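You operate a simulated robot arm through the tools that you are given. There is no shell and no other tool. Be economical: measure what you need, move in short steps, check, and stop when the job is done.

You are at the controls of a simulated robot arm. One attempt, no reset.

## Task
Remove the short axle, brush the hub block, fit the long axle.
Fine: the short axle stands in the free well of the axle rack; the pink brush goes back.
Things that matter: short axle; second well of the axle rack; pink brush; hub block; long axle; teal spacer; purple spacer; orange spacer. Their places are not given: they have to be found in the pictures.

It is judged by the outcome, as a careful person would: the job done as asked, and still so three seconds after it is handed in. It fails if anything else is knocked over, pushed out of place, dropped, spilled or broken.

## Robot
A 7-joint arm with a two-finger parallel gripper, fixed in place. Base frame: the origin is at the foot of the arm, x ahead of it, y to its left, z up; the work surface is at about z = 0.8. Readings come in m, degrees, newtons and seconds.
With the tool pointing down near the work surface it reaches from about 0.24 to 0.68 m from the base axis. Its first joint turns from -66.0 to 66.0 degrees. Payload 2.4 kg.
The TCP is the grasp point between the finger pads, 0.03 m short of the fingertips. In the tool frame z runs along the fingers and y along their closing line. Largest opening 0.094 m; finger width 0.028, thickness 0.01; the body of the gripper, 0.05 by 0.096 m, starts 0.055 m behind the TCP.
Orientation is that of the tool frame in the base frame, as [roll, pitch, yaw] about the fixed x, y, z axes, in that order (R = Rz(yaw) Ry(pitch) Rx(roll)). With the fingers straight down and closing along the base's y, the tool's x points along the base's -x, its y along +y and its z along -z.

## Interface
- The arm moves only by the tool arm_command. Its argument "motion" is a list of rows, each an object (a shift or turn left out is 0, a gripper value left out holds the last) with "delta_pos": the shift along the tool's x, y, z in units of 300 mm (1.0 is 300 mm), a list of three; "turn": the turn, a rotation vector about the tool's x, y, z in units of 90 degrees (1.0 is 90 degrees), a list of three; "fingers": the opening, from 0 (shut) to 1 (fully open). In form: [{"delta_pos": [tx, ty, tz], "turn": [ax, ay, az], "fingers": fingers}, ...]. A call has 1 to 10 rows; each row is the pose to reach, as a shift and turn from the pose commanded when the call began, along the tool's axes at that moment. A call with a number of a shift or a turn outside -1 to 1 is refused whole. Each row takes 0.2 s and may step no farther than 0.05 m and 8.6 degrees from the row before; otherwise, or with a gripper value out of range, the whole call is refused. Where a pose cannot be reached the arm comes as near as it can. A force on the tool above 40 N (or 10 N above the force at the start of the call, whichever is more), or a blocked arm, ends the call early, and 0.2 s more pass. Each finger travels about 0.153 m/s and halts on what it meets, pressing with about 23 N; the grip force reading is that of the motor and also rises with nothing between the fingers. The clock runs only during rows and for 0.2 s after the last one: add rows that repeat a pose to give the fingers time. The reply holds the time, the measured pose of the TCP, the force on the tool along the base axes, the opening and the grip force, in the units named above and with some noise.
- Cameras (640 x 400 px; columns grow to the right, rows downward): "scene" is fixed at [0.0292, 0.474, 1.4349]; the picture's right is [-0.82, -0.57, 0.00], its down [-0.38, 0.54, -0.75] and it looks along [0.43, -0.62, -0.66] (base axes); focal length 296 px, centre (320, 200). "wrist" rides on the gripper at [-0.037, 0, -0.058] in the tool frame; the picture's right is [0.00, -1.00, 0.00], its down [0.97, 0.00, -0.24] and it looks along [0.24, 0.00, 0.97] (tool axes); focal length 218 px, centre (320, 200).
- grab_frame(camera): a new picture of that camera. It takes no simulated time.
- probe_pixels(camera, pixels): there is no depth. For up to 12 entries [column, row, z] of the newest picture of that camera ("zoom" is the newest enlarged one), the place [x, y] in the base frame at which the ray of that pixel passes the height z, good to about 0.003 m. It takes no simulated time.
- close_up(camera, box): a new picture of the part [left, top, right, bottom] of that camera's present view, enlarged. It takes no simulated time.
- sign_off(): hands the job in; it is judged then, once.

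Keep the steps short. Do not move on a guess: measure, check each grasp and each placing, and mend mistakes. In all there are 80 turns and 38 pictures (those below and enlarged ones count). Leave the gripper open and the arm clear of the work at the hand-in unless told otherwise, and finish with a single line.

The tools are called after "Call:" by a JSON object that holds its "api" and its "payload". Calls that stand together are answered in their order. arm_command: Moves the arm, as the interface text tells. Its arguments: {"type":"object","properties":{"motion":{"type":"array","items":{"type":"object","properties":{"delta_pos":{"type":"array","items":{"type":"number"}},"turn":{"type":"array","items":{"type":"number"}},"fingers":{"type":"number"}}}}},"required":["motion"]} The other tools are called the same way: grab_frame (camera) takes a picture; probe_pixels (camera, pixels) gives the place at which the rays of pixels pass given heights; close_up (camera, box) takes an enlarged picture of a part of a camera's view; sign_off () hands the job in.

At the start:

```text
time: 0.0
tcp_pos: [0.4279, -0.0258, 1.1381]
tool_rot: [180.0, 0.0, 180.0]
ft_force: [-0.5, 0.3, -0.9]
opening: 0.0944
finger_force: 0.0
```

scene: 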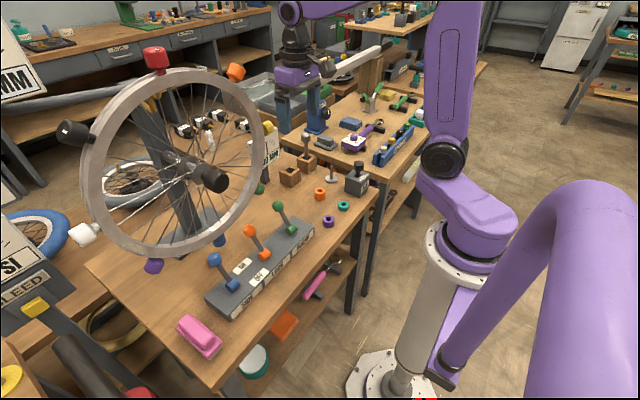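
wrist: 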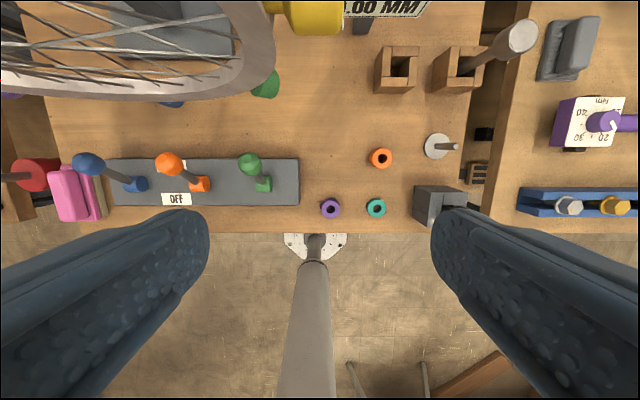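

I'll look closer at the blocks and the brush before measuring.

Call:
{"api": "close_up", "payload": {"camera": "scene", "box": [260, 120, 400, 240]}}

Call:
{"api": "close_up", "payload": {"camera": "wrist", "box": [300, 0, 560, 240]}}

Call:
{"api": "close_up", "payload": {"camera": "scene", "box": [150, 190, 330, 370]}}

```text
3.33 times, centred on (330, 180) of scene
```

zoom: 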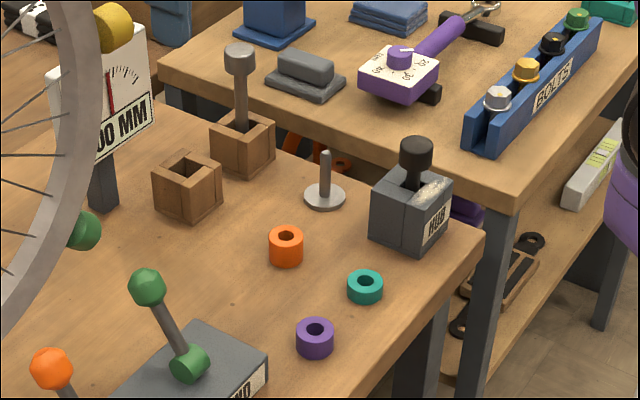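

```text
1.67 times, centred on (430, 120) of wrist
```

zoom: 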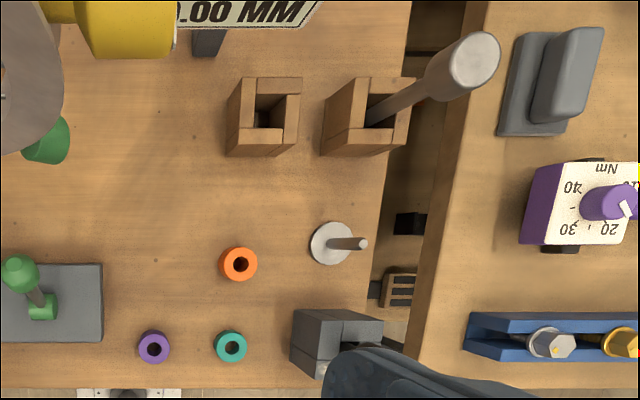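

```text
2.22 times, centred on (240, 280) of scene
```

zoom: 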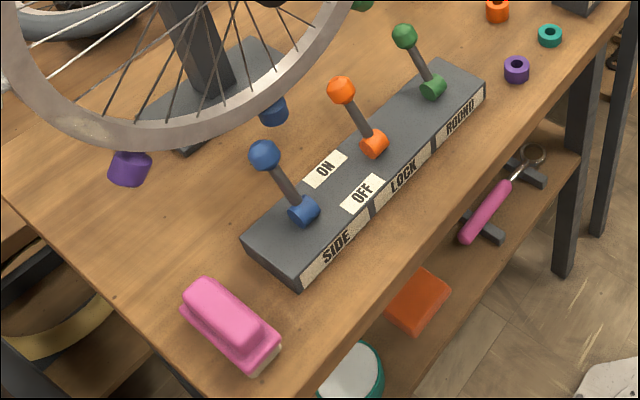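

Short axle (dark knob) is in the hub block at scene (357,175), free well at scene (290,171), long axle at scene (306,135). I'll get ray intersections from both cameras to triangulate heights.

Call:
{"api": "probe_pixels", "payload": {"camera": "scene", "pixels": [[356.4, 196.8, 0.8], [345, 190.5, 0.8], [357.6, 175.5, 0.85], [358.8, 163.5, 0.85], [358.8, 163.5, 0.9], [290, 171, 0.82], [290, 171, 0.86], [291, 186.6, 0.8], [280.8, 181.5, 0.8], [300.6, 180, 0.8], [306, 135, 0.85], [306, 135, 0.95]]}}

Call:
{"api": "probe_pixels", "payload": {"camera": "wrist", "pixels": [[400, 66, 0.82], [400, 66, 0.86], [523, 36, 0.85], [523, 36, 0.95], [414, 188, 0.85], [414, 223, 0.8], [459, 62, 0.86], [381, 158, 0.82], [377, 208, 0.82], [331, 209, 0.82], [438, 146, 0.8]]}}

```text
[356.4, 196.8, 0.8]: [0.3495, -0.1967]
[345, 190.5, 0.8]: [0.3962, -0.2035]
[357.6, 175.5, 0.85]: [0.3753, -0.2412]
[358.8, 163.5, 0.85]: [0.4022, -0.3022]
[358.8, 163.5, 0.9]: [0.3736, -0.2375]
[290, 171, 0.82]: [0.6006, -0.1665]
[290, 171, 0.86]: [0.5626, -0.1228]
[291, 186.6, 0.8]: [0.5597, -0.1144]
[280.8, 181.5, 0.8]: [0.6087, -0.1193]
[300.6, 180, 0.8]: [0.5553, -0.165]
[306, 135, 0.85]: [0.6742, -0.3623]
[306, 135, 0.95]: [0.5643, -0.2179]
```

```text
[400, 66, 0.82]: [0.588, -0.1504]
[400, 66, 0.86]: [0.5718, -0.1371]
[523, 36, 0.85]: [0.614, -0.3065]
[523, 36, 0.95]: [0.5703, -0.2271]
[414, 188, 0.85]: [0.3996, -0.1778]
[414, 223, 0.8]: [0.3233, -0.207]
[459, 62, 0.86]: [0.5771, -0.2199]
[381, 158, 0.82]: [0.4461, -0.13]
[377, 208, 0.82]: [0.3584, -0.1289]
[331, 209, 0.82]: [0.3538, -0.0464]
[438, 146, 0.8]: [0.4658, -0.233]
```

Estimates: hub axle ≈ (0.374,-0.238), knob top z≈0.90; free well ≈ (0.577,-0.141), long axle head ≈ (0.570,-0.225), z≈0.945. Moving to hover above the hub for a closer view.

Call:
{"api": "arm_command", "payload": {"motion": [{"delta_pos": [0.031, -0.117, 0.065]}, {"delta_pos": [0.062, -0.234, 0.13]}, {"delta_pos": [0.093, -0.351, 0.195]}, {"delta_pos": [0.124, -0.468, 0.26]}, {"delta_pos": [0.155, -0.585, 0.325]}, {"delta_pos": [0.187, -0.703, 0.393]}, {"delta_pos": [0.187, -0.703, 0.393]}]}}

Call:
{"api": "grab_frame", "payload": {"camera": "wrist"}}

Call:
{"api": "close_up", "payload": {"camera": "scene", "box": [310, 130, 410, 210]}}

```text
time: 1.6
tcp_pos: [0.375, -0.2389, 1.0223]
tool_rot: [-180.0, 0.0, 180.0]
ft_force: [0.5, 0.5, -0.2]
opening: 0.0939
finger_force: 0.0
```

```text
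32 pictures are left
```

wrist: 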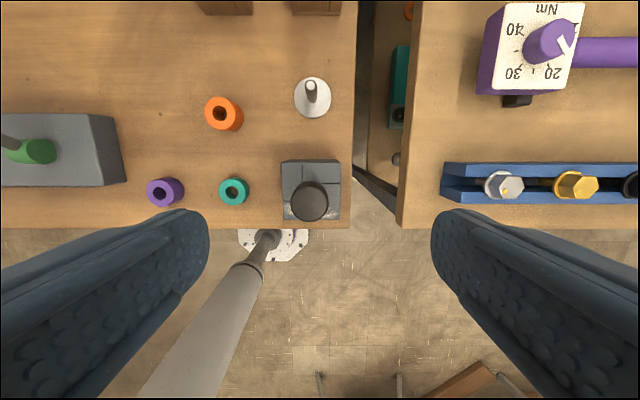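

```text
5.00 times, centred on (360, 170) of scene
```

zoom: 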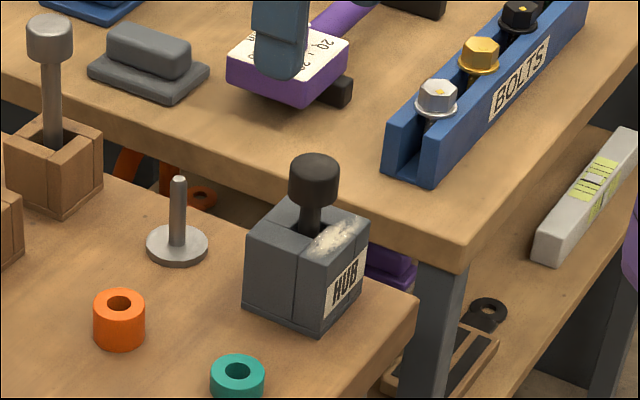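

The short axle's knob shows at wrist (310,201) and hub top spans about (282–340,160–220). Measuring both.

Call:
{"api": "probe_pixels", "payload": {"camera": "wrist", "pixels": [[310, 203, 0.9], [291, 203, 0.9], [329, 203, 0.9], [282, 163, 0.85], [340, 162, 0.85], [341, 219, 0.85], [285, 219, 0.85], [235, 191, 0.81]]}}

Call:
{"api": "probe_pixels", "payload": {"camera": "zoom", "pixels": [[314, 165, 0.9], [314, 165, 0.89], [312, 190, 0.88], [322, 334, 0.8], [322, 270, 0.85], [245, 232, 0.85], [370, 222, 0.85], [335, 237, 0.85], [312, 232, 0.85], [291, 170, 0.9], [339, 170, 0.9], [318, 335, 0.805]]}}

```text
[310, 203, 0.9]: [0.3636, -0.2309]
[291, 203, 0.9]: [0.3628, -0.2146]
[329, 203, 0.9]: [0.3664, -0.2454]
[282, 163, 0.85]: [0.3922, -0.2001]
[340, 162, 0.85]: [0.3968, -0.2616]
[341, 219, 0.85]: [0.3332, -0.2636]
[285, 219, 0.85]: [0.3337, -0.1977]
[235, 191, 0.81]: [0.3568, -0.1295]
```

```text
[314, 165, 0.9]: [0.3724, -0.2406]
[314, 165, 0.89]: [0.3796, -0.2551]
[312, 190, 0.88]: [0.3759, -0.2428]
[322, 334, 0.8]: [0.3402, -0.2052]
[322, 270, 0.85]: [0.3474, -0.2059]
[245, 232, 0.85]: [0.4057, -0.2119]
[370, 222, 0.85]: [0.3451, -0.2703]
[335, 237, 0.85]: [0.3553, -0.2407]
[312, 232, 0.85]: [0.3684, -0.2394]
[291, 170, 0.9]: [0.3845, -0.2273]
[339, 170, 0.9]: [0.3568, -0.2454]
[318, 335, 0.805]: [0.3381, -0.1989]
```

Knob is about 8 mm toward +y and 8 mm toward -x from the TCP axis (knob top z≈0.905, hub top ≈0.856). Correct and descend part way, then re-check.

Call:
{"api": "arm_command", "payload": {"motion": [{"delta_pos": [0.025, 0.025, 0.0]}, {"delta_pos": [0.025, 0.025, 0.1]}, {"delta_pos": [0.025, 0.025, 0.2]}, {"delta_pos": [0.025, 0.025, 0.2]}]}}

Call:
{"api": "grab_frame", "payload": {"camera": "wrist"}}

```text
time: 2.6
tcp_pos: [0.3663, -0.2285, 0.9636]
tool_rot: [180.0, 0.0, 179.9]
ft_force: [-0.4, 0.8, 0.4]
opening: 0.0938
finger_force: 0.0
```

```text
30 pictures are left
```

wrist: 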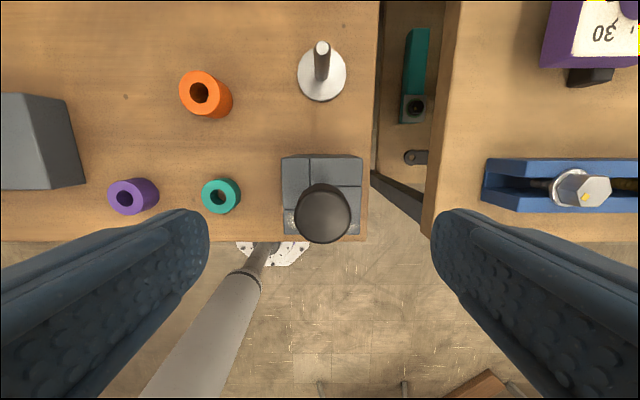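

Knob is centred (322,213). Descend 67 mm and close.

Call:
{"api": "arm_command", "payload": {"motion": [{"delta_pos": [0, -0.002, 0.11]}, {"delta_pos": [0, -0.002, 0.22], "fingers": 1}, {"delta_pos": [0, -0.002, 0.22], "fingers": 0.5}, {"delta_pos": [0, -0.002, 0.22], "fingers": 0.2}, {"delta_pos": [0, -0.002, 0.22], "fingers": 0.2}, {"delta_pos": [0, -0.002, 0.22], "fingers": 0.2}]}}

Call:
{"api": "grab_frame", "payload": {"camera": "wrist"}}

Call:
{"api": "close_up", "payload": {"camera": "scene", "box": [310, 130, 410, 210]}}

```text
time: 4.0
tcp_pos: [0.3634, -0.2276, 0.895]
tool_rot: [-179.9, 0.1, 180.0]
ft_force: [-1.2, -0.2, -0.3]
opening: 0.0312
finger_force: 22.8
```

```text
29 pictures are left
```

wrist: 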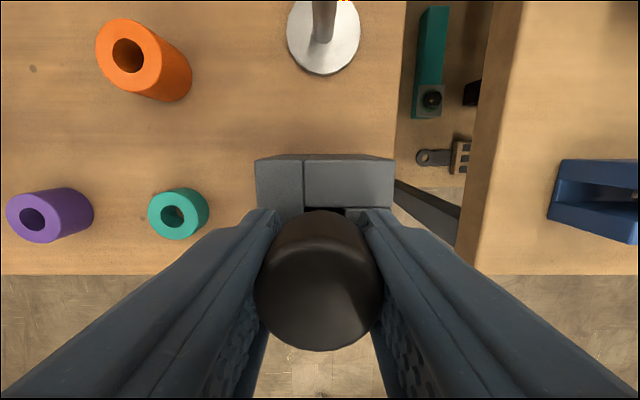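

```text
5.00 times, centred on (360, 170) of scene
```

zoom: 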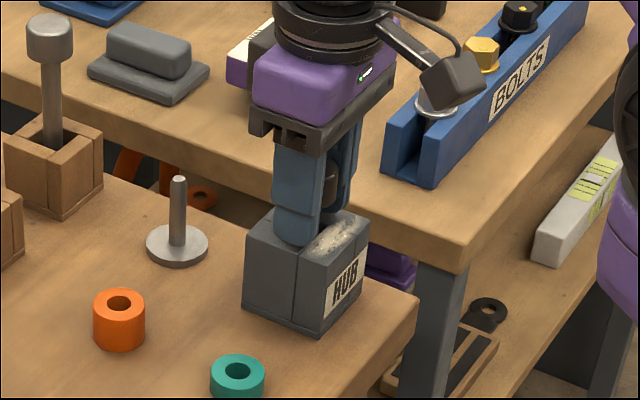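

Knob is gripped (opening 0.031, hub 60 mm wide is not touched). Lift straight up 100 mm.

Call:
{"api": "arm_command", "payload": {"motion": [{"delta_pos": [0, 0, -0.03]}, {"delta_pos": [0, 0, -0.08]}, {"delta_pos": [0, 0, -0.15]}, {"delta_pos": [0, 0, -0.25]}, {"delta_pos": [0, 0, -0.35]}, {"delta_pos": [0, 0, -0.35]}]}}

Call:
{"api": "close_up", "payload": {"camera": "scene", "box": [260, 90, 420, 210]}}

```text
time: 5.4
tcp_pos: [0.3634, -0.2303, 1.0006]
tool_rot: [-180.0, 0.0, 180.0]
ft_force: [0.4, 0.0, -1.9]
opening: 0.0311
finger_force: 22.9
```

```text
3.33 times, centred on (340, 150) of scene
```

zoom: 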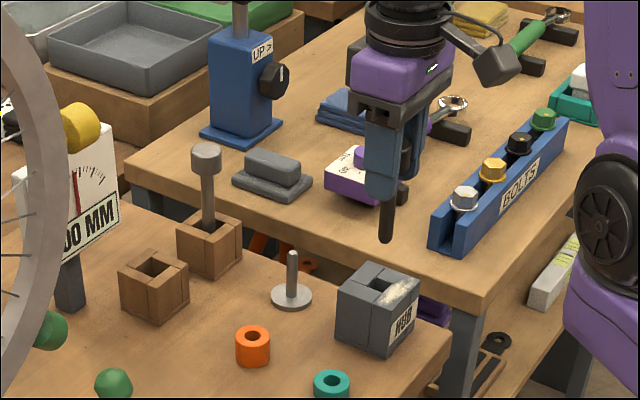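

Axle is out and hangs straight. Measure its tip and the gauge plate next to the free well before crossing over.

Call:
{"api": "probe_pixels", "payload": {"camera": "zoom", "pixels": [[387, 241, 0.9], [387, 241, 0.92], [387, 241, 0.94], [72, 312, 0.8], [87, 305, 0.8], [117, 225, 0.87], [117, 225, 0.9], [115, 130, 0.95], [115, 130, 1.0], [100, 125, 1.0], [293, 253, 0.86], [155, 268, 0.845]]}}

```text
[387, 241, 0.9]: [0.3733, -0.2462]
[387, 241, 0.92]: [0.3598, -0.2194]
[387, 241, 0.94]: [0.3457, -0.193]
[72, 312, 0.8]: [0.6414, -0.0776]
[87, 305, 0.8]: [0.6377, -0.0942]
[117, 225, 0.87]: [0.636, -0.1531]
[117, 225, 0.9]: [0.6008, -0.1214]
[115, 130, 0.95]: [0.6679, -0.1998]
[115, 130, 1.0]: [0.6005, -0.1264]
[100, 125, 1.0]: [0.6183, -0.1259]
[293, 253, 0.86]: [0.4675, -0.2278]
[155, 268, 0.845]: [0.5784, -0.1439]
```

Tip is about 87 mm below the TCP. The gauge plate's near corner is about (0.62,-0.15), close behind the free well. I'll stop short of the well at x≈0.52, high, and look.

Call:
{"api": "arm_command", "payload": {"motion": [{"delta_pos": [-0.1, 0.06, -0.1]}, {"delta_pos": [-0.2, 0.12, -0.1]}, {"delta_pos": [-0.3, 0.18, -0.1]}, {"delta_pos": [-0.4, 0.24, -0.1]}, {"delta_pos": [-0.5, 0.297, -0.1]}, {"delta_pos": [-0.523, 0.297, -0.1]}, {"delta_pos": [-0.523, 0.297, -0.1]}]}}

Call:
{"api": "grab_frame", "payload": {"camera": "wrist"}}

Call:
{"api": "close_up", "payload": {"camera": "scene", "box": [220, 70, 380, 190]}}

```text
time: 7.0
tcp_pos: [0.522, -0.139, 1.0298]
tool_rot: [180.0, 0.0, -180.0]
ft_force: [0.1, -0.3, -1.5]
opening: 0.031
finger_force: 23.4
```

```text
26 pictures are left
```

wrist: 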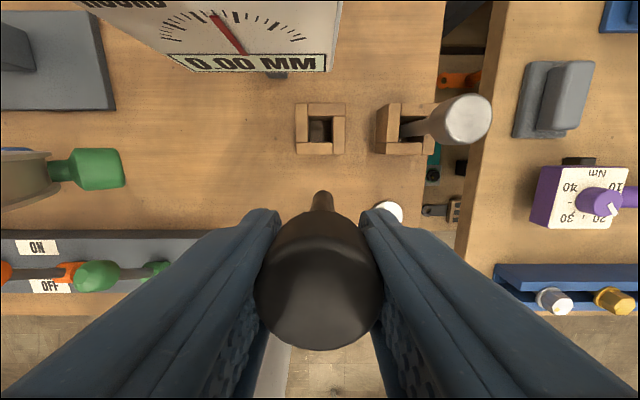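

```text
3.33 times, centred on (300, 130) of scene
```

zoom: 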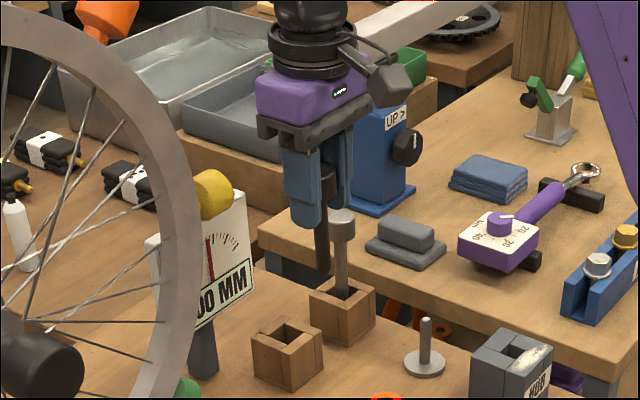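

Well opening centre is at wrist (320,128) → 55 mm ahead, same y; the gauge plate is vertical at x≈0.623, leaving ~2 cm beyond the gripper body. Move forward, then lower so the tip is just above the well.

Call:
{"api": "arm_command", "payload": {"motion": [{"delta_pos": [-0.09, 0, 0]}, {"delta_pos": [-0.178, 0, 0.05]}, {"delta_pos": [-0.178, 0, 0.15]}, {"delta_pos": [-0.178, 0, 0.27]}, {"delta_pos": [-0.178, 0, 0.27]}]}}

Call:
{"api": "grab_frame", "payload": {"camera": "wrist"}}

Call:
{"api": "close_up", "payload": {"camera": "scene", "box": [240, 100, 360, 190]}}

```text
time: 8.2
tcp_pos: [0.5733, -0.1387, 0.9477]
tool_rot: [-180.0, -0.1, 179.9]
ft_force: [-0.6, 0.2, -1.8]
opening: 0.0312
finger_force: 22.5
```

```text
24 pictures are left
```

wrist: 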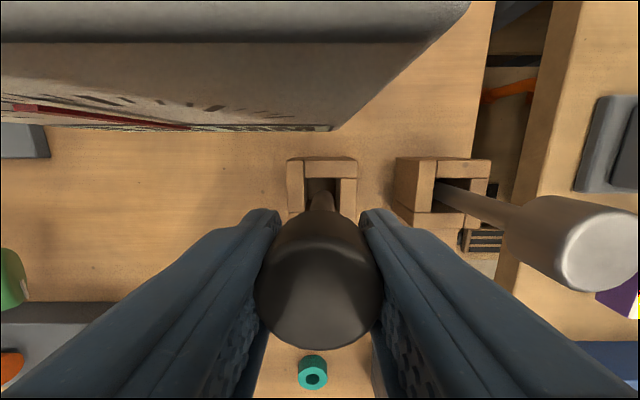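

```text
4.44 times, centred on (300, 145) of scene
```

zoom: 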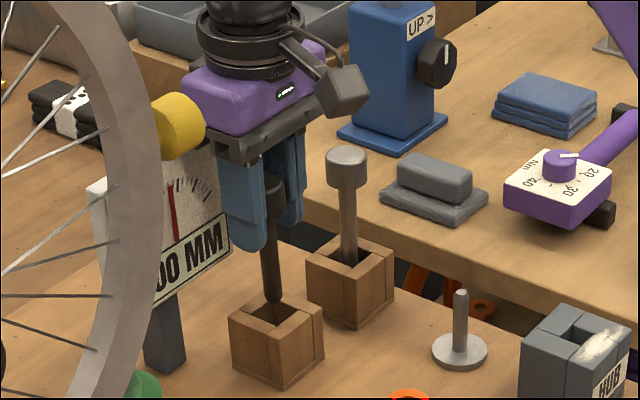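

Tip hangs over the opening (scene zoom (273,300)). Lower gently; contact stops the call.

Call:
{"api": "arm_command", "payload": {"motion": [{"delta_pos": [0, 0, 0.04]}, {"delta_pos": [0, 0, 0.08]}, {"delta_pos": [0, 0, 0.12]}, {"delta_pos": [0, 0, 0.15]}, {"delta_pos": [0, 0, 0.15]}]}}

Call:
{"api": "close_up", "payload": {"camera": "scene", "box": [240, 100, 360, 190]}}

```text
time: 8.9
tcp_pos: [0.577, -0.1397, 0.9306]
tool_rot: [-179.9, 0.6, -179.9]
ft_force: [-1.2, 0.6, 6.8]
opening: 0.031
finger_force: 22.7
stopped in row 3: the force on the tool passed its limit (the readings are from after the stop); the commanded pose is now the measured one
```

```text
4.44 times, centred on (300, 145) of scene
```

zoom: 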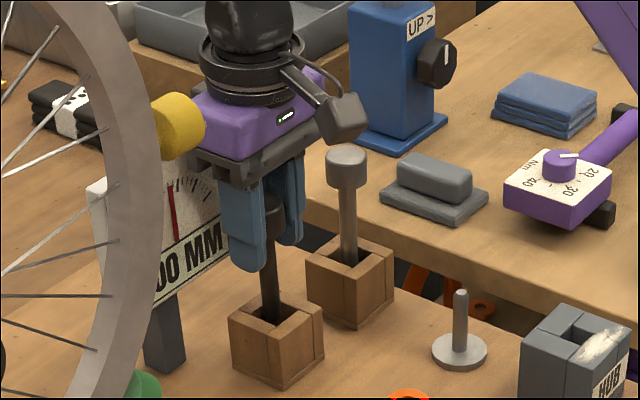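

Contact at z=0.931, i.e. tip at roughly rim height. Back up slightly and inspect more closely.

Call:
{"api": "arm_command", "payload": {"motion": [{"delta_pos": [0, 0, -0.03]}, {"delta_pos": [0, 0, -0.03]}]}}

Call:
{"api": "close_up", "payload": {"camera": "scene", "box": [270, 145, 318, 175]}}

Call:
{"api": "close_up", "payload": {"camera": "wrist", "box": [256, 130, 384, 210]}}

```text
time: 9.5
tcp_pos: [0.5767, -0.1391, 0.9382]
tool_rot: [-179.9, 0.4, -179.9]
ft_force: [0.4, 0.2, -1.4]
opening: 0.0314
finger_force: 23.2
```

```text
13.33 times, centred on (294, 160) of scene
```

zoom: 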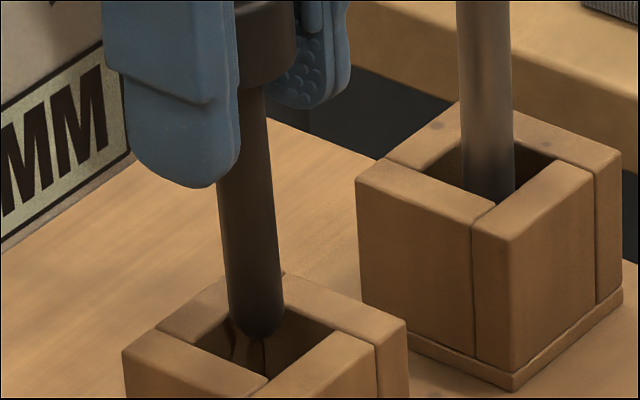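

```text
5.00 times, centred on (320, 170) of wrist
```

zoom: 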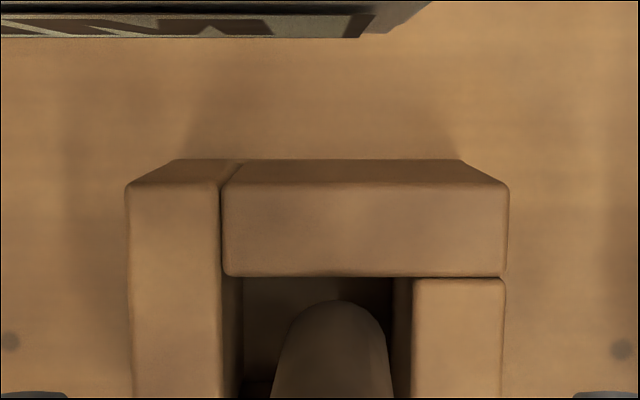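

Wrist zoom: opening spans columns 222–413, back edge row 278, tip centred at column 332. Probing tip and rim for offset.

Call:
{"api": "probe_pixels", "payload": {"camera": "zoom", "pixels": [[222, 300, 0.845], [413, 300, 0.845], [318, 278, 0.845], [332, 300, 0.845], [332, 300, 0.852], [332, 300, 0.86], [127, 300, 0.845], [507, 300, 0.845], [318, 185, 0.845]]}}

Call:
{"api": "close_up", "payload": {"camera": "scene", "box": [270, 155, 318, 185]}}

```text
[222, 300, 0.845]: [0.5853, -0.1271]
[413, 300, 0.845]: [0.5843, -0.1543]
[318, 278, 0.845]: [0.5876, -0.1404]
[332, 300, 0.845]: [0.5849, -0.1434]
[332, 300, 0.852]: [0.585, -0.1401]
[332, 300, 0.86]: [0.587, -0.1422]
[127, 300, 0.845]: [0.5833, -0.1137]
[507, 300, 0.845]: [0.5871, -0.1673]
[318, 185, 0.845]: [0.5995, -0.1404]
```

```text
13.33 times, centred on (294, 170) of scene
```

zoom: 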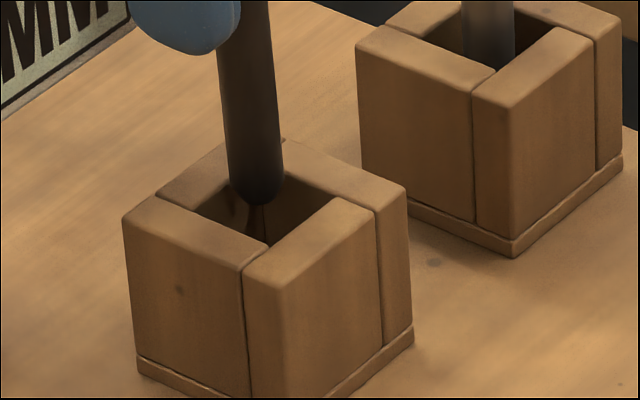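

Call:
{"api": "probe_pixels", "payload": {"camera": "zoom", "pixels": [[258, 203, 0.85], [258, 203, 0.855], [258, 203, 0.86], [195, 213, 0.845], [268, 246, 0.845], [341, 200, 0.845], [123, 220, 0.845], [245, 278, 0.845], [407, 187, 0.845], [250, 395, 0.8], [138, 360, 0.805], [412, 330, 0.805]]}}

```text
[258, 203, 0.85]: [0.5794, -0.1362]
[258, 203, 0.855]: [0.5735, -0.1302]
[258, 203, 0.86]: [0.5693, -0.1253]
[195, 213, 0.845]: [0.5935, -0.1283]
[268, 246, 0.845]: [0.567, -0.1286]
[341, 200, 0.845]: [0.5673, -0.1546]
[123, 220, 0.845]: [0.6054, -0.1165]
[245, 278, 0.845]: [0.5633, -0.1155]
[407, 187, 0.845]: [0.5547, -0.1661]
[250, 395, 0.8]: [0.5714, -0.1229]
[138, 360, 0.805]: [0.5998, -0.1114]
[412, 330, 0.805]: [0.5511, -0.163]
```

The tip seems to have slid on the front rim (pose shifted +x by ~4 mm) and now looks within the opening on both views. Straighten the 0.4° tilt and retry gently.

Call:
{"api": "arm_command", "payload": {"motion": [{"delta_pos": [0, 0, 0], "turn": [0, 0.0045, 0]}, {"delta_pos": [0, 0, 0.02], "turn": [0, 0.0045, 0]}, {"delta_pos": [0, 0, 0.035], "turn": [0, 0.0045, 0]}, {"delta_pos": [0, 0, 0.05], "turn": [0, 0.0045, 0]}, {"delta_pos": [0, 0, 0.065], "turn": [0, 0.0045, 0]}, {"delta_pos": [0, 0, 0.08], "turn": [0, 0.0045, 0]}]}}

Call:
{"api": "close_up", "payload": {"camera": "scene", "box": [270, 150, 318, 180]}}

```text
time: 10.4
tcp_pos: [0.5793, -0.1396, 0.93]
tool_rot: [-179.8, 0.5, -179.8]
ft_force: [-1.4, 1.0, 6.9]
opening: 0.0312
finger_force: 23.2
stopped in row 4: the force on the tool passed its limit (the readings are from after the stop); the commanded pose is now the measured one
```

```text
13.33 times, centred on (294, 165) of scene
```

zoom: 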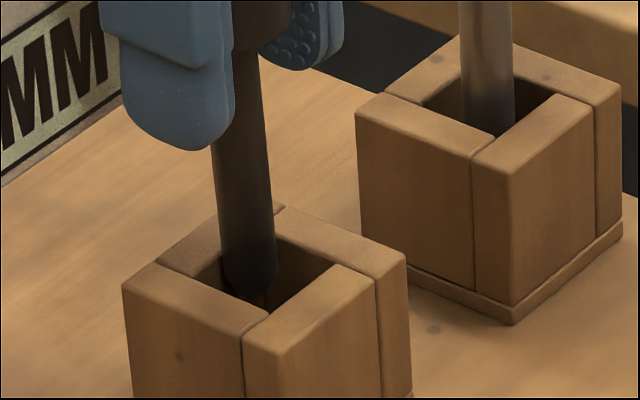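

Stopped again at 0.930. The scene view shows the tip within the opening, so the blockage may be elsewhere – the gripper body bottom (z≈0.985) matches the gauge plate's top. Look at the gripper/plate area closely.

Call:
{"api": "close_up", "payload": {"camera": "scene", "box": [255, 105, 335, 155]}}

Call:
{"api": "grab_frame", "payload": {"camera": "wrist"}}

```text
8.00 times, centred on (295, 130) of scene
```

zoom: 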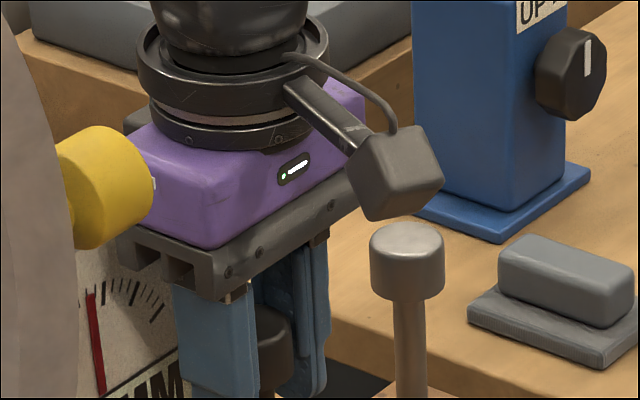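

```text
16 pictures are left
```

wrist: 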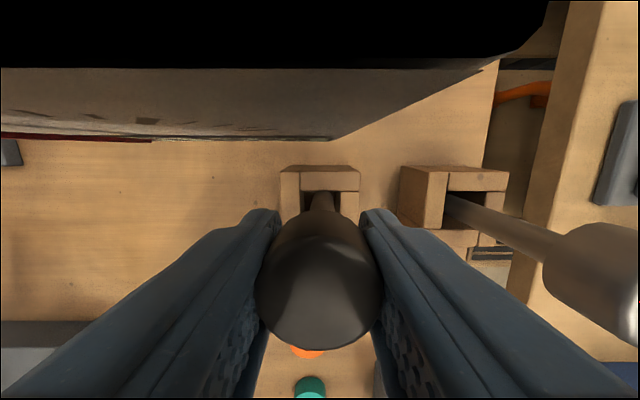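

The gripper's rear side is about to sit on the gauge plate's top edge. Remedy: back up, shift toward -x and tilt the tool ~11° (top leaning toward the base, tip toward +x), so the body clears the plate; tip stays over the opening.

Call:
{"api": "arm_command", "payload": {"motion": [{"delta_pos": [0, 0, -0.07]}, {"delta_pos": [0.0533, 0, -0.07]}, {"delta_pos": [0.0533, 0, -0.07], "turn": [0, -0.061, 0]}, {"delta_pos": [0.0533, 0, -0.07], "turn": [0, -0.122, 0]}, {"delta_pos": [0.0533, 0, -0.07], "turn": [0, -0.122, 0]}]}}

Call:
{"api": "close_up", "payload": {"camera": "scene", "box": [258, 135, 322, 175]}}

```text
time: 11.6
tcp_pos: [0.5613, -0.1408, 0.9513]
tool_rot: [-179.7, 11.5, -179.8]
ft_force: [0.1, 0.2, -0.6]
opening: 0.031
finger_force: 22.8
```

```text
10.00 times, centred on (290, 155) of scene
```

zoom: 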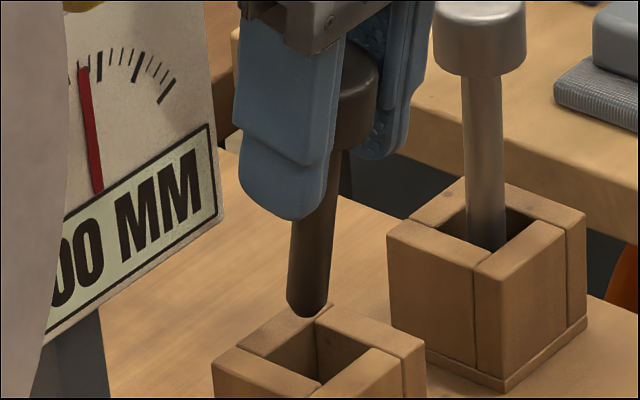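

Call:
{"api": "probe_pixels", "payload": {"camera": "zoom", "pixels": [[307, 311, 0.866], [307, 311, 0.86], [265, 355, 0.845], [321, 383, 0.845], [370, 347, 0.845], [317, 320, 0.845]]}}

```text
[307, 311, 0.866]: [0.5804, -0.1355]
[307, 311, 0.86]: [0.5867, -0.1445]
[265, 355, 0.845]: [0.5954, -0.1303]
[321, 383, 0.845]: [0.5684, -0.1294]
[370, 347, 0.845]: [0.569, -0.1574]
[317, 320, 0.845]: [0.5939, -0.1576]
```

Tip offset from opening centre is about (+3,+2) mm, within the ±7 mm margin. Lower vertically (in tilted tool axes).

Call:
{"api": "arm_command", "payload": {"motion": [{"delta_pos": [0.01, 0, 0.049]}, {"delta_pos": [0.0166, 0, 0.0817]}, {"delta_pos": [0.0232, 0, 0.114]}, {"delta_pos": [0.0299, 0, 0.147]}, {"delta_pos": [0.0352, 0, 0.173]}, {"delta_pos": [0.0385, 0, 0.1895]}]}}

```text
time: 13.0
tcp_pos: [0.5608, -0.1389, 0.8933]
tool_rot: [-179.8, 11.5, -180.0]
ft_force: [-4.2, 0.7, 15.8]
opening: 0.0311
finger_force: 23.0
```

It's on the floor (15.8 N up, z=0.893, same depth as in the hub). Ease up 2 mm and rotate it more upright, to ~5.5°, which the plate clearance allows.

Call:
{"api": "arm_command", "payload": {"motion": [{"delta_pos": [-0.005, 0, -0.005]}, {"delta_pos": [-0.0177, 0, -0.0032], "turn": [0, 0.033, 0]}, {"delta_pos": [-0.0177, 0, -0.0032], "turn": [0, 0.0667, 0]}, {"delta_pos": [-0.0177, 0, -0.0032], "turn": [0, 0.0667, 0]}]}}

Call:
{"api": "close_up", "payload": {"camera": "scene", "box": [258, 135, 322, 175]}}

```text
time: 14.0
tcp_pos: [0.566, -0.1391, 0.8956]
tool_rot: [-179.8, 5.6, -179.8]
ft_force: [4.4, 1.1, 11.0]
opening: 0.0312
finger_force: 22.8
```

```text
10.00 times, centred on (290, 155) of scene
```

zoom: 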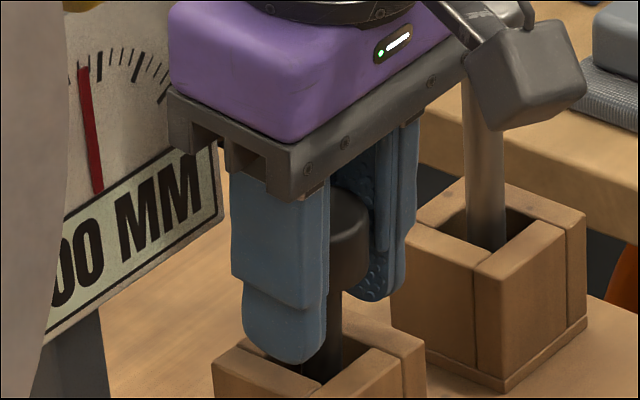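

Axle is seated, nearly upright. Release by a modest opening and retreat along the tool axis (away from the plate).

Call:
{"api": "arm_command", "payload": {"motion": [{"fingers": 0.5}, {"fingers": 0.6}, {"fingers": 0.6}, {"delta_pos": [0, 0, -0.05], "fingers": 0.6}, {"delta_pos": [0, 0, -0.15], "fingers": 0.6}, {"delta_pos": [0.06, 0, -0.28], "fingers": 0.6}, {"delta_pos": [0.12, 0, -0.4], "fingers": 0.6}, {"delta_pos": [0.18, 0, -0.5], "fingers": 0.6}, {"delta_pos": [0.18, 0, -0.5], "fingers": 0.6}]}}

Call:
{"api": "grab_frame", "payload": {"camera": "scene"}}

```text
time: 16.0
tcp_pos: [0.5013, -0.1409, 1.0395]
tool_rot: [-179.9, 5.4, -179.8]
ft_force: [0.5, 0.1, -0.9]
opening: 0.0561
finger_force: 0.0
```

```text
13 pictures are left
```

scene: 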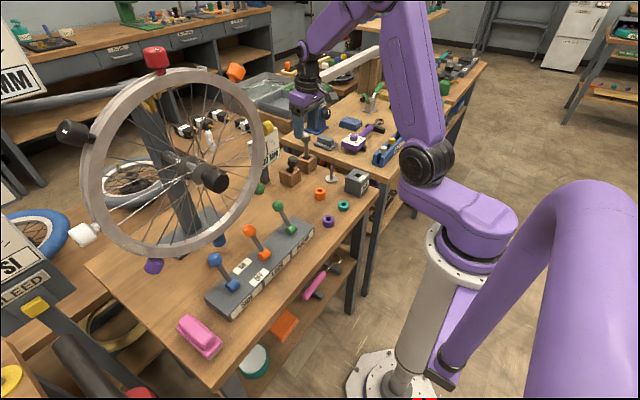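

Short axle stands in the free well; spacers undisturbed. Next the brush at scene (200,335). Straighten the tool and move back in x, then left, staying high.

Call:
{"api": "arm_command", "payload": {"motion": [{"delta_pos": [0.13, 0, -0.012], "turn": [0, 0.06, 0]}, {"delta_pos": [0.26, 0, -0.025], "turn": [0, 0.06, 0]}, {"delta_pos": [0.382, 0, -0.037], "turn": [0, 0.06, 0]}, {"delta_pos": [0.382, 0.16, -0.037], "turn": [0, 0.06, 0]}, {"delta_pos": [0.382, 0.32, -0.037], "turn": [0, 0.06, 0]}, {"delta_pos": [0.382, 0.48, -0.037], "turn": [0, 0.06, 0]}, {"delta_pos": [0.382, 0.64, -0.037], "turn": [0, 0.06, 0]}, {"delta_pos": [0.382, 0.8, -0.037], "turn": [0, 0.06, 0]}, {"delta_pos": [0.382, 0.96, -0.037], "turn": [0, 0.06, 0], "fingers": 1}, {"delta_pos": [0.382, 0.96, -0.037], "turn": [0, 0.06, 0]}]}}

Call:
{"api": "probe_pixels", "payload": {"camera": "scene", "pixels": [[179, 318, 0.83], [179, 318, 0.85], [211, 345, 0.83], [211, 345, 0.85], [222, 340, 0.83], [222, 340, 0.85], [211, 358, 0.8], [222, 350, 0.8], [178, 330, 0.8], [195, 337, 0.84]]}}

```text
time: 18.2
tcp_pos: [0.3867, 0.1486, 1.0384]
tool_rot: [-179.8, 0.0, -179.8]
ft_force: [0.6, -0.3, 0.7]
opening: 0.094
finger_force: 0.0
```

```text
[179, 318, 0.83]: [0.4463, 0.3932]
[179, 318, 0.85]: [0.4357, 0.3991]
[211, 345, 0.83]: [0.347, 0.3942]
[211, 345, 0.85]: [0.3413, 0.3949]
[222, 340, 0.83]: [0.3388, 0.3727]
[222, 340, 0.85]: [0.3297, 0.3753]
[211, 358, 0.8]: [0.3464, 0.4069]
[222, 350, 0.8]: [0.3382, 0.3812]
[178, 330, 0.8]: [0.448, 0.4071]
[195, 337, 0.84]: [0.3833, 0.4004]
```

The brush is around (0.39, 0.39), long along x. Continue left 235 mm and look.

Call:
{"api": "arm_command", "payload": {"motion": [{"delta_pos": [0, 0.16, 0]}, {"delta_pos": [0, 0.32, 0]}, {"delta_pos": [0, 0.48, 0]}, {"delta_pos": [0, 0.64, 0]}, {"delta_pos": [0, 0.78, 0]}, {"delta_pos": [0, 0.78, 0.1]}, {"delta_pos": [0, 0.78, 0.1]}]}}

Call:
{"api": "grab_frame", "payload": {"camera": "wrist"}}

```text
time: 19.8
tcp_pos: [0.3846, 0.3836, 1.0065]
tool_rot: [-179.8, 0.0, -179.8]
ft_force: [-0.3, 0.4, -0.1]
opening: 0.0937
finger_force: 0.1
```

```text
12 pictures are left
```

wrist: 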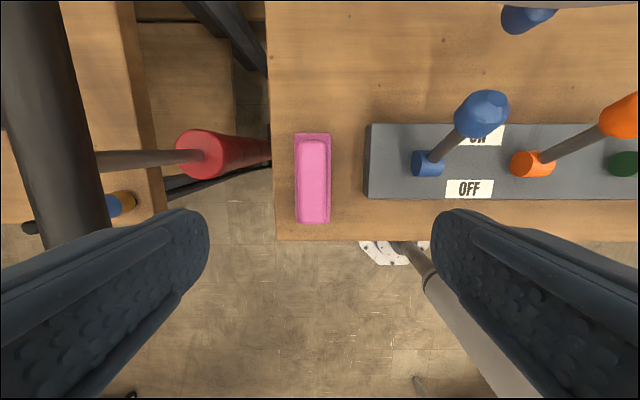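

Brush ridge spans wrist cols 301–327, rows 139–223. Measuring.

Call:
{"api": "probe_pixels", "payload": {"camera": "wrist", "pixels": [[301, 180, 0.845], [327, 180, 0.845], [314, 139, 0.845], [314, 223, 0.845], [294, 160, 0.82], [331, 160, 0.82], [312, 133, 0.82], [305, 139, 0.845], [321, 139, 0.845], [302, 223, 0.845], [328, 223, 0.845]]}}

Call:
{"api": "close_up", "payload": {"camera": "scene", "box": [152, 290, 248, 350]}}

```text
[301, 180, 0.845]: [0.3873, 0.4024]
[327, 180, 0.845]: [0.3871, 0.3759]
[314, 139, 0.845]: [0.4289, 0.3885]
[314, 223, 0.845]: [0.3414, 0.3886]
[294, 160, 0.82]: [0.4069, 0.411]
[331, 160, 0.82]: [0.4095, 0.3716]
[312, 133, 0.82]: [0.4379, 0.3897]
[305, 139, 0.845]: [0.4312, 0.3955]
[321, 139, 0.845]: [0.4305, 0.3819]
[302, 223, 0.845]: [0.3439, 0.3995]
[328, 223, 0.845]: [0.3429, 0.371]
```

```text
6.67 times, centred on (200, 320) of scene
```

zoom: 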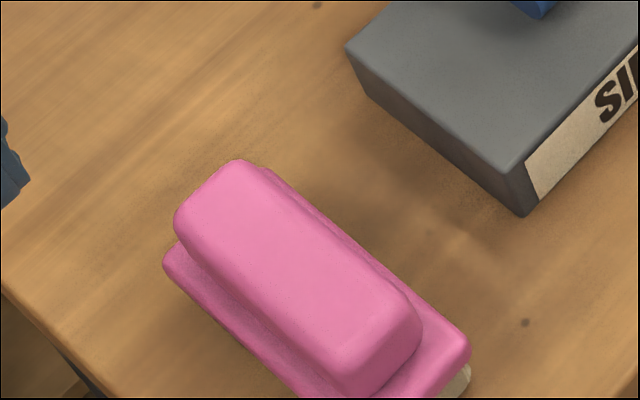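

Call:
{"api": "probe_pixels", "payload": {"camera": "zoom", "pixels": [[415, 310, 0.83], [415, 310, 0.84], [415, 310, 0.85], [415, 310, 0.86], [240, 162, 0.84], [240, 162, 0.85], [240, 162, 0.86], [468, 345, 0.81], [468, 345, 0.82], [468, 345, 0.83]]}}

```text
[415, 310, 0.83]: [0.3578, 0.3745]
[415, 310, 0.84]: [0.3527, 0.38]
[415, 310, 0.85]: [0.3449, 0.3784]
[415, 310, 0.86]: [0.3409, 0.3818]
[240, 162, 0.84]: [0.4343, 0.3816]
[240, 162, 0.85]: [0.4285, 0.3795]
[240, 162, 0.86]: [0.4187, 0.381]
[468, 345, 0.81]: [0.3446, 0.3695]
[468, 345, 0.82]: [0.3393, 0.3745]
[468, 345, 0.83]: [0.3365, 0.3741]
```

Ridge: centre (0.387,0.388), z≈0.82–0.85, 27 mm wide. Narrow the opening to 70 mm, descend to z≈0.858 and grip.

Call:
{"api": "arm_command", "payload": {"motion": [{"delta_pos": [-0.008, 0.0133, 0], "fingers": 0.72}, {"delta_pos": [-0.008, 0.0133, 0.15]}, {"delta_pos": [-0.008, 0.0133, 0.3]}, {"delta_pos": [-0.008, 0.0133, 0.42]}, {"delta_pos": [-0.008, 0.0133, 0.495]}, {"delta_pos": [-0.008, 0.0133, 0.495], "fingers": 0.4}, {"delta_pos": [-0.008, 0.0133, 0.495], "fingers": 0.15}, {"delta_pos": [-0.008, 0.0133, 0.495], "fingers": 0.15}, {"delta_pos": [-0.008, 0.0133, 0.495], "fingers": 0.15}]}}

```text
time: 21.8
tcp_pos: [0.3836, 0.3873, 0.8561]
tool_rot: [-179.8, 0.1, -179.9]
ft_force: [-0.1, 0.1, 0.1]
opening: 0.0393
finger_force: 23.0
```

Gripped at 39 mm width (the brush board). Lift 130 mm and verify.

Call:
{"api": "arm_command", "payload": {"motion": [{"delta_pos": [0, 0, -0.04]}, {"delta_pos": [0, 0, -0.12]}, {"delta_pos": [0, 0, -0.24]}, {"delta_pos": [0, 0, -0.36]}, {"delta_pos": [0, 0, -0.48]}, {"delta_pos": [0, 0, -0.48]}]}}

Call:
{"api": "close_up", "payload": {"camera": "scene", "box": [120, 230, 280, 350]}}

```text
time: 23.2
tcp_pos: [0.3867, 0.3884, 1.0025]
tool_rot: [-179.8, -0.1, -179.8]
ft_force: [0.2, -0.4, -0.1]
opening: 0.0393
finger_force: 22.9
```

```text
3.33 times, centred on (200, 290) of scene
```

zoom: 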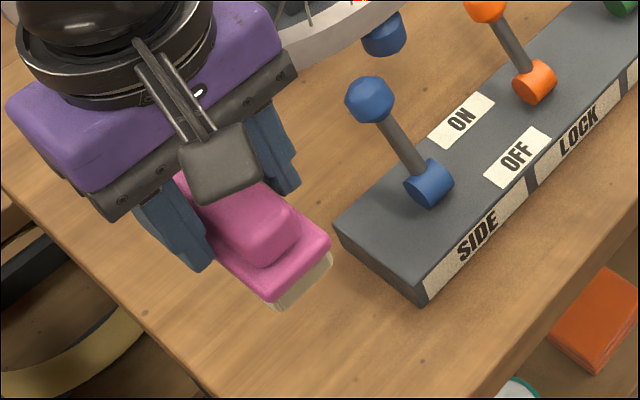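

Brush is held level. Carry it across at this height toward the hub (two moves).

Call:
{"api": "arm_command", "payload": {"motion": [{"delta_pos": [0, -0.16, 0]}, {"delta_pos": [0, -0.32, 0]}, {"delta_pos": [0, -0.48, 0]}, {"delta_pos": [0, -0.64, 0]}, {"delta_pos": [0, -0.8, 0]}, {"delta_pos": [0, -0.96, 0]}]}}

Call:
{"api": "arm_command", "payload": {"motion": [{"delta_pos": [0, -0.16, 0]}, {"delta_pos": [0.02, -0.32, 0]}, {"delta_pos": [0.04, -0.48, 0]}, {"delta_pos": [0.06, -0.64, 0]}, {"delta_pos": [0.08, -0.8, 0]}, {"delta_pos": [0.1, -0.96, 0]}, {"delta_pos": [0.1, -0.96, 0]}]}}

Call:
{"api": "close_up", "payload": {"camera": "scene", "box": [316, 130, 412, 190]}}

```text
time: 24.6
tcp_pos: [0.3868, 0.0956, 0.9997]
tool_rot: [-179.8, 0.1, -179.8]
ft_force: [0.1, -0.7, -1.0]
opening: 0.0392
finger_force: 23.1
```

```text
time: 26.2
tcp_pos: [0.356, -0.1905, 1.0]
tool_rot: [-179.8, 0.0, -179.9]
ft_force: [0.2, 0.2, -1.1]
opening: 0.0391
finger_force: 23.6
```

```text
6.67 times, centred on (364, 160) of scene
```

zoom: 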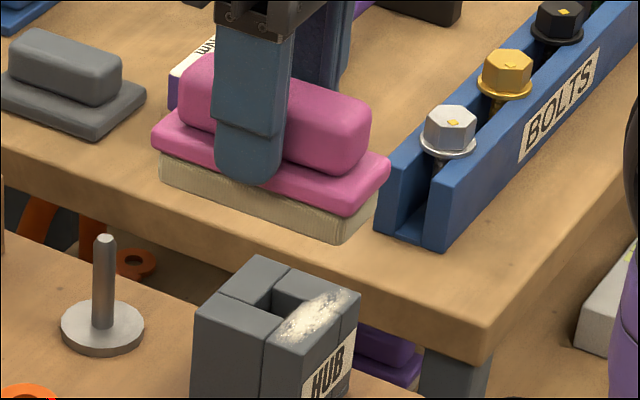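

Dust lies on the -x strip of the hub top. Position over it and lower until bristles touch (expected TCP z≈0.912).

Call:
{"api": "arm_command", "payload": {"motion": [{"delta_pos": [0.01, -0.133, 0]}, {"delta_pos": [0.01, -0.133, 0.12]}, {"delta_pos": [0.01, -0.133, 0.24]}, {"delta_pos": [0.01, -0.133, 0.28]}, {"delta_pos": [0.01, -0.133, 0.285]}, {"delta_pos": [0.01, -0.133, 0.29]}, {"delta_pos": [0.01, -0.133, 0.295]}, {"delta_pos": [0.01, -0.133, 0.3]}, {"delta_pos": [0.01, -0.133, 0.3]}]}}

```text
time: 28.2
tcp_pos: [0.3547, -0.2319, 0.9136]
tool_rot: [-179.6, 0.2, -179.8]
ft_force: [4.7, 1.7, 18.0]
opening: 0.039
finger_force: 23.0
```

Contact at 18 N; ease 2 mm and stroke lightly along y.

Call:
{"api": "arm_command", "payload": {"motion": [{"delta_pos": [0, 0, -0.006]}, {"delta_pos": [0, -0.05, -0.006]}, {"delta_pos": [0, -0.1, -0.006]}, {"delta_pos": [0, -0.05, -0.006]}, {"delta_pos": [0, 0, -0.006]}, {"delta_pos": [0, 0.05, -0.006]}, {"delta_pos": [0, 0.1, -0.006]}, {"delta_pos": [0, 0.05, -0.006]}, {"delta_pos": [0, 0, -0.006]}]}}

Call:
{"api": "arm_command", "payload": {"motion": [{"delta_pos": [0, -0.05, 0]}, {"delta_pos": [0, -0.1, 0]}, {"delta_pos": [0, -0.05, 0]}, {"delta_pos": [0, 0.05, 0]}, {"delta_pos": [0, 0.1, 0]}, {"delta_pos": [0, 0.1, -0.1]}, {"delta_pos": [0, 0.2, -0.25]}, {"delta_pos": [0, 0.3, -0.3]}, {"delta_pos": [0, 0.3, -0.3]}]}}

Call:
{"api": "close_up", "payload": {"camera": "scene", "box": [316, 145, 412, 205]}}

```text
time: 30.2
tcp_pos: [0.3537, -0.2296, 0.916]
tool_rot: [-179.8, -0.1, -179.8]
ft_force: [0.6, 0.5, -0.5]
opening: 0.0389
finger_force: 22.8
```

```text
refused: row 7 steps farther than a row can; nothing moved
```

```text
6.67 times, centred on (364, 175) of scene
```

zoom: 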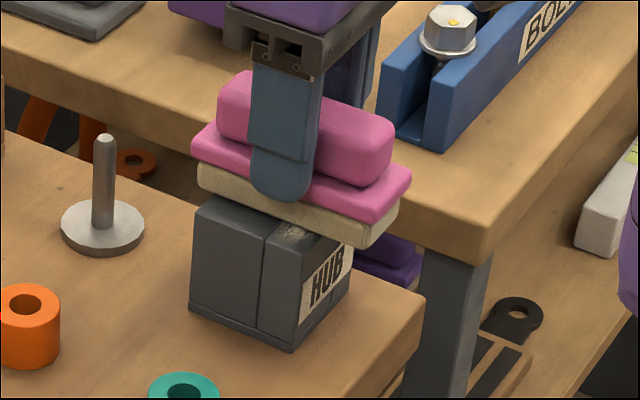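

At 2 mm higher there is no contact force. Repeat strokes pressed ~1.5 mm lower, then lift.

Call:
{"api": "arm_command", "payload": {"motion": [{"delta_pos": [0, 0.03, 0.005]}, {"delta_pos": [0, 0.1, 0.005]}, {"delta_pos": [0, 0.0, 0.005]}, {"delta_pos": [0, -0.1, 0.005]}, {"delta_pos": [0, 0, 0.005]}, {"delta_pos": [0, 0.1, 0.005]}, {"delta_pos": [0, 0, 0.005]}, {"delta_pos": [0, -0.1, 0.005]}, {"delta_pos": [0, 0, 0.005]}]}}

Call:
{"api": "arm_command", "payload": {"motion": [{"delta_pos": [0, 0.08, 0]}, {"delta_pos": [0, 0.08, -0.1]}, {"delta_pos": [0, 0.15, -0.22]}, {"delta_pos": [0, 0.27, -0.3]}, {"delta_pos": [0, 0.4, -0.3]}, {"delta_pos": [0, 0.4, -0.3]}]}}

Call:
{"api": "close_up", "payload": {"camera": "scene", "box": [316, 145, 412, 205]}}

```text
time: 32.2
tcp_pos: [0.3513, -0.2293, 0.9135]
tool_rot: [-179.7, 0.0, -179.8]
ft_force: [-0.2, -0.2, -0.7]
opening: 0.0392
finger_force: 23.0
```

```text
time: 33.6
tcp_pos: [0.3531, -0.1083, 1.0056]
tool_rot: [-179.7, 0.0, -179.8]
ft_force: [0.0, -0.2, -0.4]
opening: 0.039
finger_force: 22.9
```

```text
6.67 times, centred on (364, 175) of scene
```

zoom: 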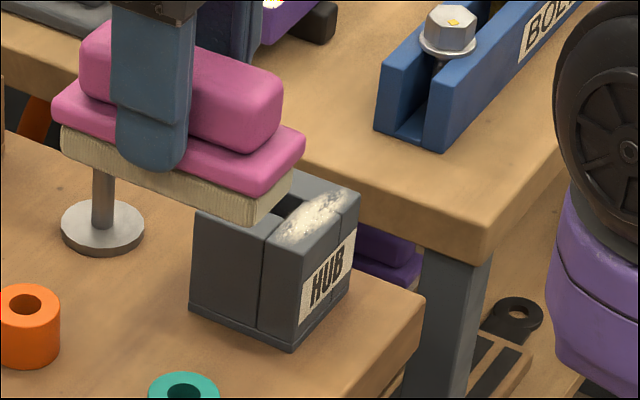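

Dust is still there: those strokes were only skimming. Return and lower in fine steps to find real contact.

Call:
{"api": "arm_command", "payload": {"motion": [{"delta_pos": [0, -0.13, 0]}, {"delta_pos": [0, -0.27, 0.05]}, {"delta_pos": [0, -0.4, 0.15]}, {"delta_pos": [0, -0.4, 0.29]}, {"delta_pos": [0, -0.4, 0.305]}, {"delta_pos": [0, -0.4, 0.309]}, {"delta_pos": [0, -0.4, 0.313]}, {"delta_pos": [0, -0.4, 0.313]}]}}

```text
time: 35.4
tcp_pos: [0.3525, -0.2302, 0.9114]
tool_rot: [-179.8, 0.3, -179.8]
ft_force: [1.0, -7.7, 18.9]
opening: 0.0392
finger_force: 22.4
```

Good contact (19 N). Ease 0.6 mm and stroke along y in small steps.

Call:
{"api": "arm_command", "payload": {"motion": [{"delta_pos": [0, -0.04, -0.002]}, {"delta_pos": [0, -0.08, -0.002]}, {"delta_pos": [0, -0.04, -0.002]}, {"delta_pos": [0, 0.0, -0.002]}, {"delta_pos": [0, 0.04, -0.002]}, {"delta_pos": [0, 0.08, -0.002]}, {"delta_pos": [0, 0.04, -0.002]}, {"delta_pos": [0, 0, -0.002]}]}}

```text
time: 37.2
tcp_pos: [0.3525, -0.2311, 0.9112]
tool_rot: [-179.8, 0.0, -179.7]
ft_force: [-0.3, 0.2, -0.7]
opening: 0.0393
finger_force: 23.4
```

Force fell to zero after the strokes (brush settled in the grip). Press 1.5 mm lower and stroke again both ways.

Call:
{"api": "arm_command", "payload": {"motion": [{"delta_pos": [0, -0.03, 0.005]}, {"delta_pos": [0, -0.07, 0.007]}, {"delta_pos": [0, -0.03, 0.007]}, {"delta_pos": [0, 0.03, 0.008]}, {"delta_pos": [0, 0.07, 0.008]}, {"delta_pos": [0, 0.03, 0.009]}, {"delta_pos": [0, -0.03, 0.009]}, {"delta_pos": [0, -0.07, 0.01]}, {"delta_pos": [0, -0.03, 0.01]}, {"delta_pos": [0, 0.0, 0.01]}]}}

```text
time: 39.4
tcp_pos: [0.3522, -0.2321, 0.9088]
tool_rot: [-179.8, 0.0, -179.8]
ft_force: [0.2, -0.6, -0.3]
opening: 0.0392
finger_force: 23.0
```

Call:
{"api": "arm_command", "payload": {"motion": [{"delta_pos": [0, 0, -0.1]}, {"delta_pos": [0, 0.1, -0.2]}, {"delta_pos": [0, 0.22, -0.3]}, {"delta_pos": [0, 0.38, -0.32]}, {"delta_pos": [0, 0.5, -0.32]}, {"delta_pos": [0, 0.5, -0.32]}]}}

Call:
{"api": "close_up", "payload": {"camera": "scene", "box": [300, 145, 396, 205]}}

```text
time: 40.8
tcp_pos: [0.3542, -0.0842, 1.005]
tool_rot: [-179.8, 0.1, -179.8]
ft_force: [-1.0, -0.1, -1.1]
opening: 0.0392
finger_force: 23.0
```

```text
6.67 times, centred on (348, 175) of scene
```

zoom: 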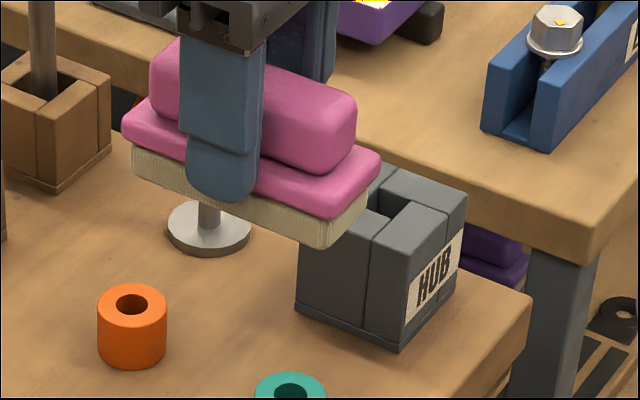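

Dust is gone and the hub hasn't moved. Return the brush: exact reverse shifts are x +0.033, y +0.466, z −0.144.

Call:
{"api": "arm_command", "payload": {"motion": [{"delta_pos": [-0.02, 0.15, 0]}, {"delta_pos": [-0.04, 0.3, 0]}, {"delta_pos": [-0.06, 0.45, 0]}, {"delta_pos": [-0.08, 0.6, 0]}, {"delta_pos": [-0.1, 0.75, 0]}, {"delta_pos": [-0.11, 0.9, 0]}, {"delta_pos": [-0.11, 0.9, 0]}]}}

Call:
{"api": "arm_command", "payload": {"motion": [{"delta_pos": [0, 0.16, 0]}, {"delta_pos": [0, 0.32, 0]}, {"delta_pos": [0, 0.48, 0]}, {"delta_pos": [0, 0.653, 0]}, {"delta_pos": [0, 0.653, 0.12]}, {"delta_pos": [0, 0.653, 0.26]}, {"delta_pos": [0, 0.653, 0.38]}, {"delta_pos": [0, 0.653, 0.45]}, {"delta_pos": [0, 0.653, 0.47]}, {"delta_pos": [0, 0.653, 0.47]}]}}

```text
time: 42.4
tcp_pos: [0.3858, 0.1939, 1.0034]
tool_rot: [-179.8, 0.0, -179.8]
ft_force: [1.0, -0.5, -1.1]
opening: 0.0392
finger_force: 23.3
```

```text
refused: row 4 steps farther than a row can; nothing moved
```

Call:
{"api": "arm_command", "payload": {"motion": [{"delta_pos": [0, 0.165, 0]}, {"delta_pos": [0, 0.33, 0]}, {"delta_pos": [0, 0.495, 0]}, {"delta_pos": [0, 0.653, 0]}, {"delta_pos": [0, 0.653, 0.12]}, {"delta_pos": [0, 0.653, 0.26]}, {"delta_pos": [0, 0.653, 0.38]}, {"delta_pos": [0, 0.653, 0.45]}, {"delta_pos": [0, 0.653, 0.47]}, {"delta_pos": [0, 0.653, 0.47]}]}}

```text
time: 44.6
tcp_pos: [0.3845, 0.3844, 0.8582]
tool_rot: [-179.9, 0.0, -179.8]
ft_force: [1.5, -0.2, -0.8]
opening: 0.0391
finger_force: 23.2
```

No contact yet at z≈0.859; lower in sub‑millimetre steps.

Call:
{"api": "arm_command", "payload": {"motion": [{"delta_pos": [0, 0.005, 0.005]}, {"delta_pos": [0, 0.005, 0.01]}, {"delta_pos": [0, 0.005, 0.01]}]}}

```text
time: 45.4
tcp_pos: [0.3841, 0.3865, 0.8559]
tool_rot: [-179.9, -0.1, -179.8]
ft_force: [0.3, 0.5, -0.8]
opening: 0.0392
finger_force: 22.9
```

Call:
{"api": "arm_command", "payload": {"motion": [{"delta_pos": [0, 0, 0.004]}, {"delta_pos": [0, 0, 0.008]}, {"delta_pos": [0, 0, 0.008]}]}}

```text
time: 46.2
tcp_pos: [0.3845, 0.3875, 0.8545]
tool_rot: [-179.8, 0.0, -179.7]
ft_force: [-0.7, 0.9, -0.6]
opening: 0.0393
finger_force: 23.3
```

Call:
{"api": "arm_command", "payload": {"motion": [{"delta_pos": [0, 0, 0.004]}, {"delta_pos": [0, 0, 0.008]}, {"delta_pos": [0, 0, 0.008]}]}}

```text
time: 47.0
tcp_pos: [0.3857, 0.3859, 0.8535]
tool_rot: [-179.7, -0.2, -179.8]
ft_force: [0.1, 0.3, -1.2]
opening: 0.0391
finger_force: 23.0
```

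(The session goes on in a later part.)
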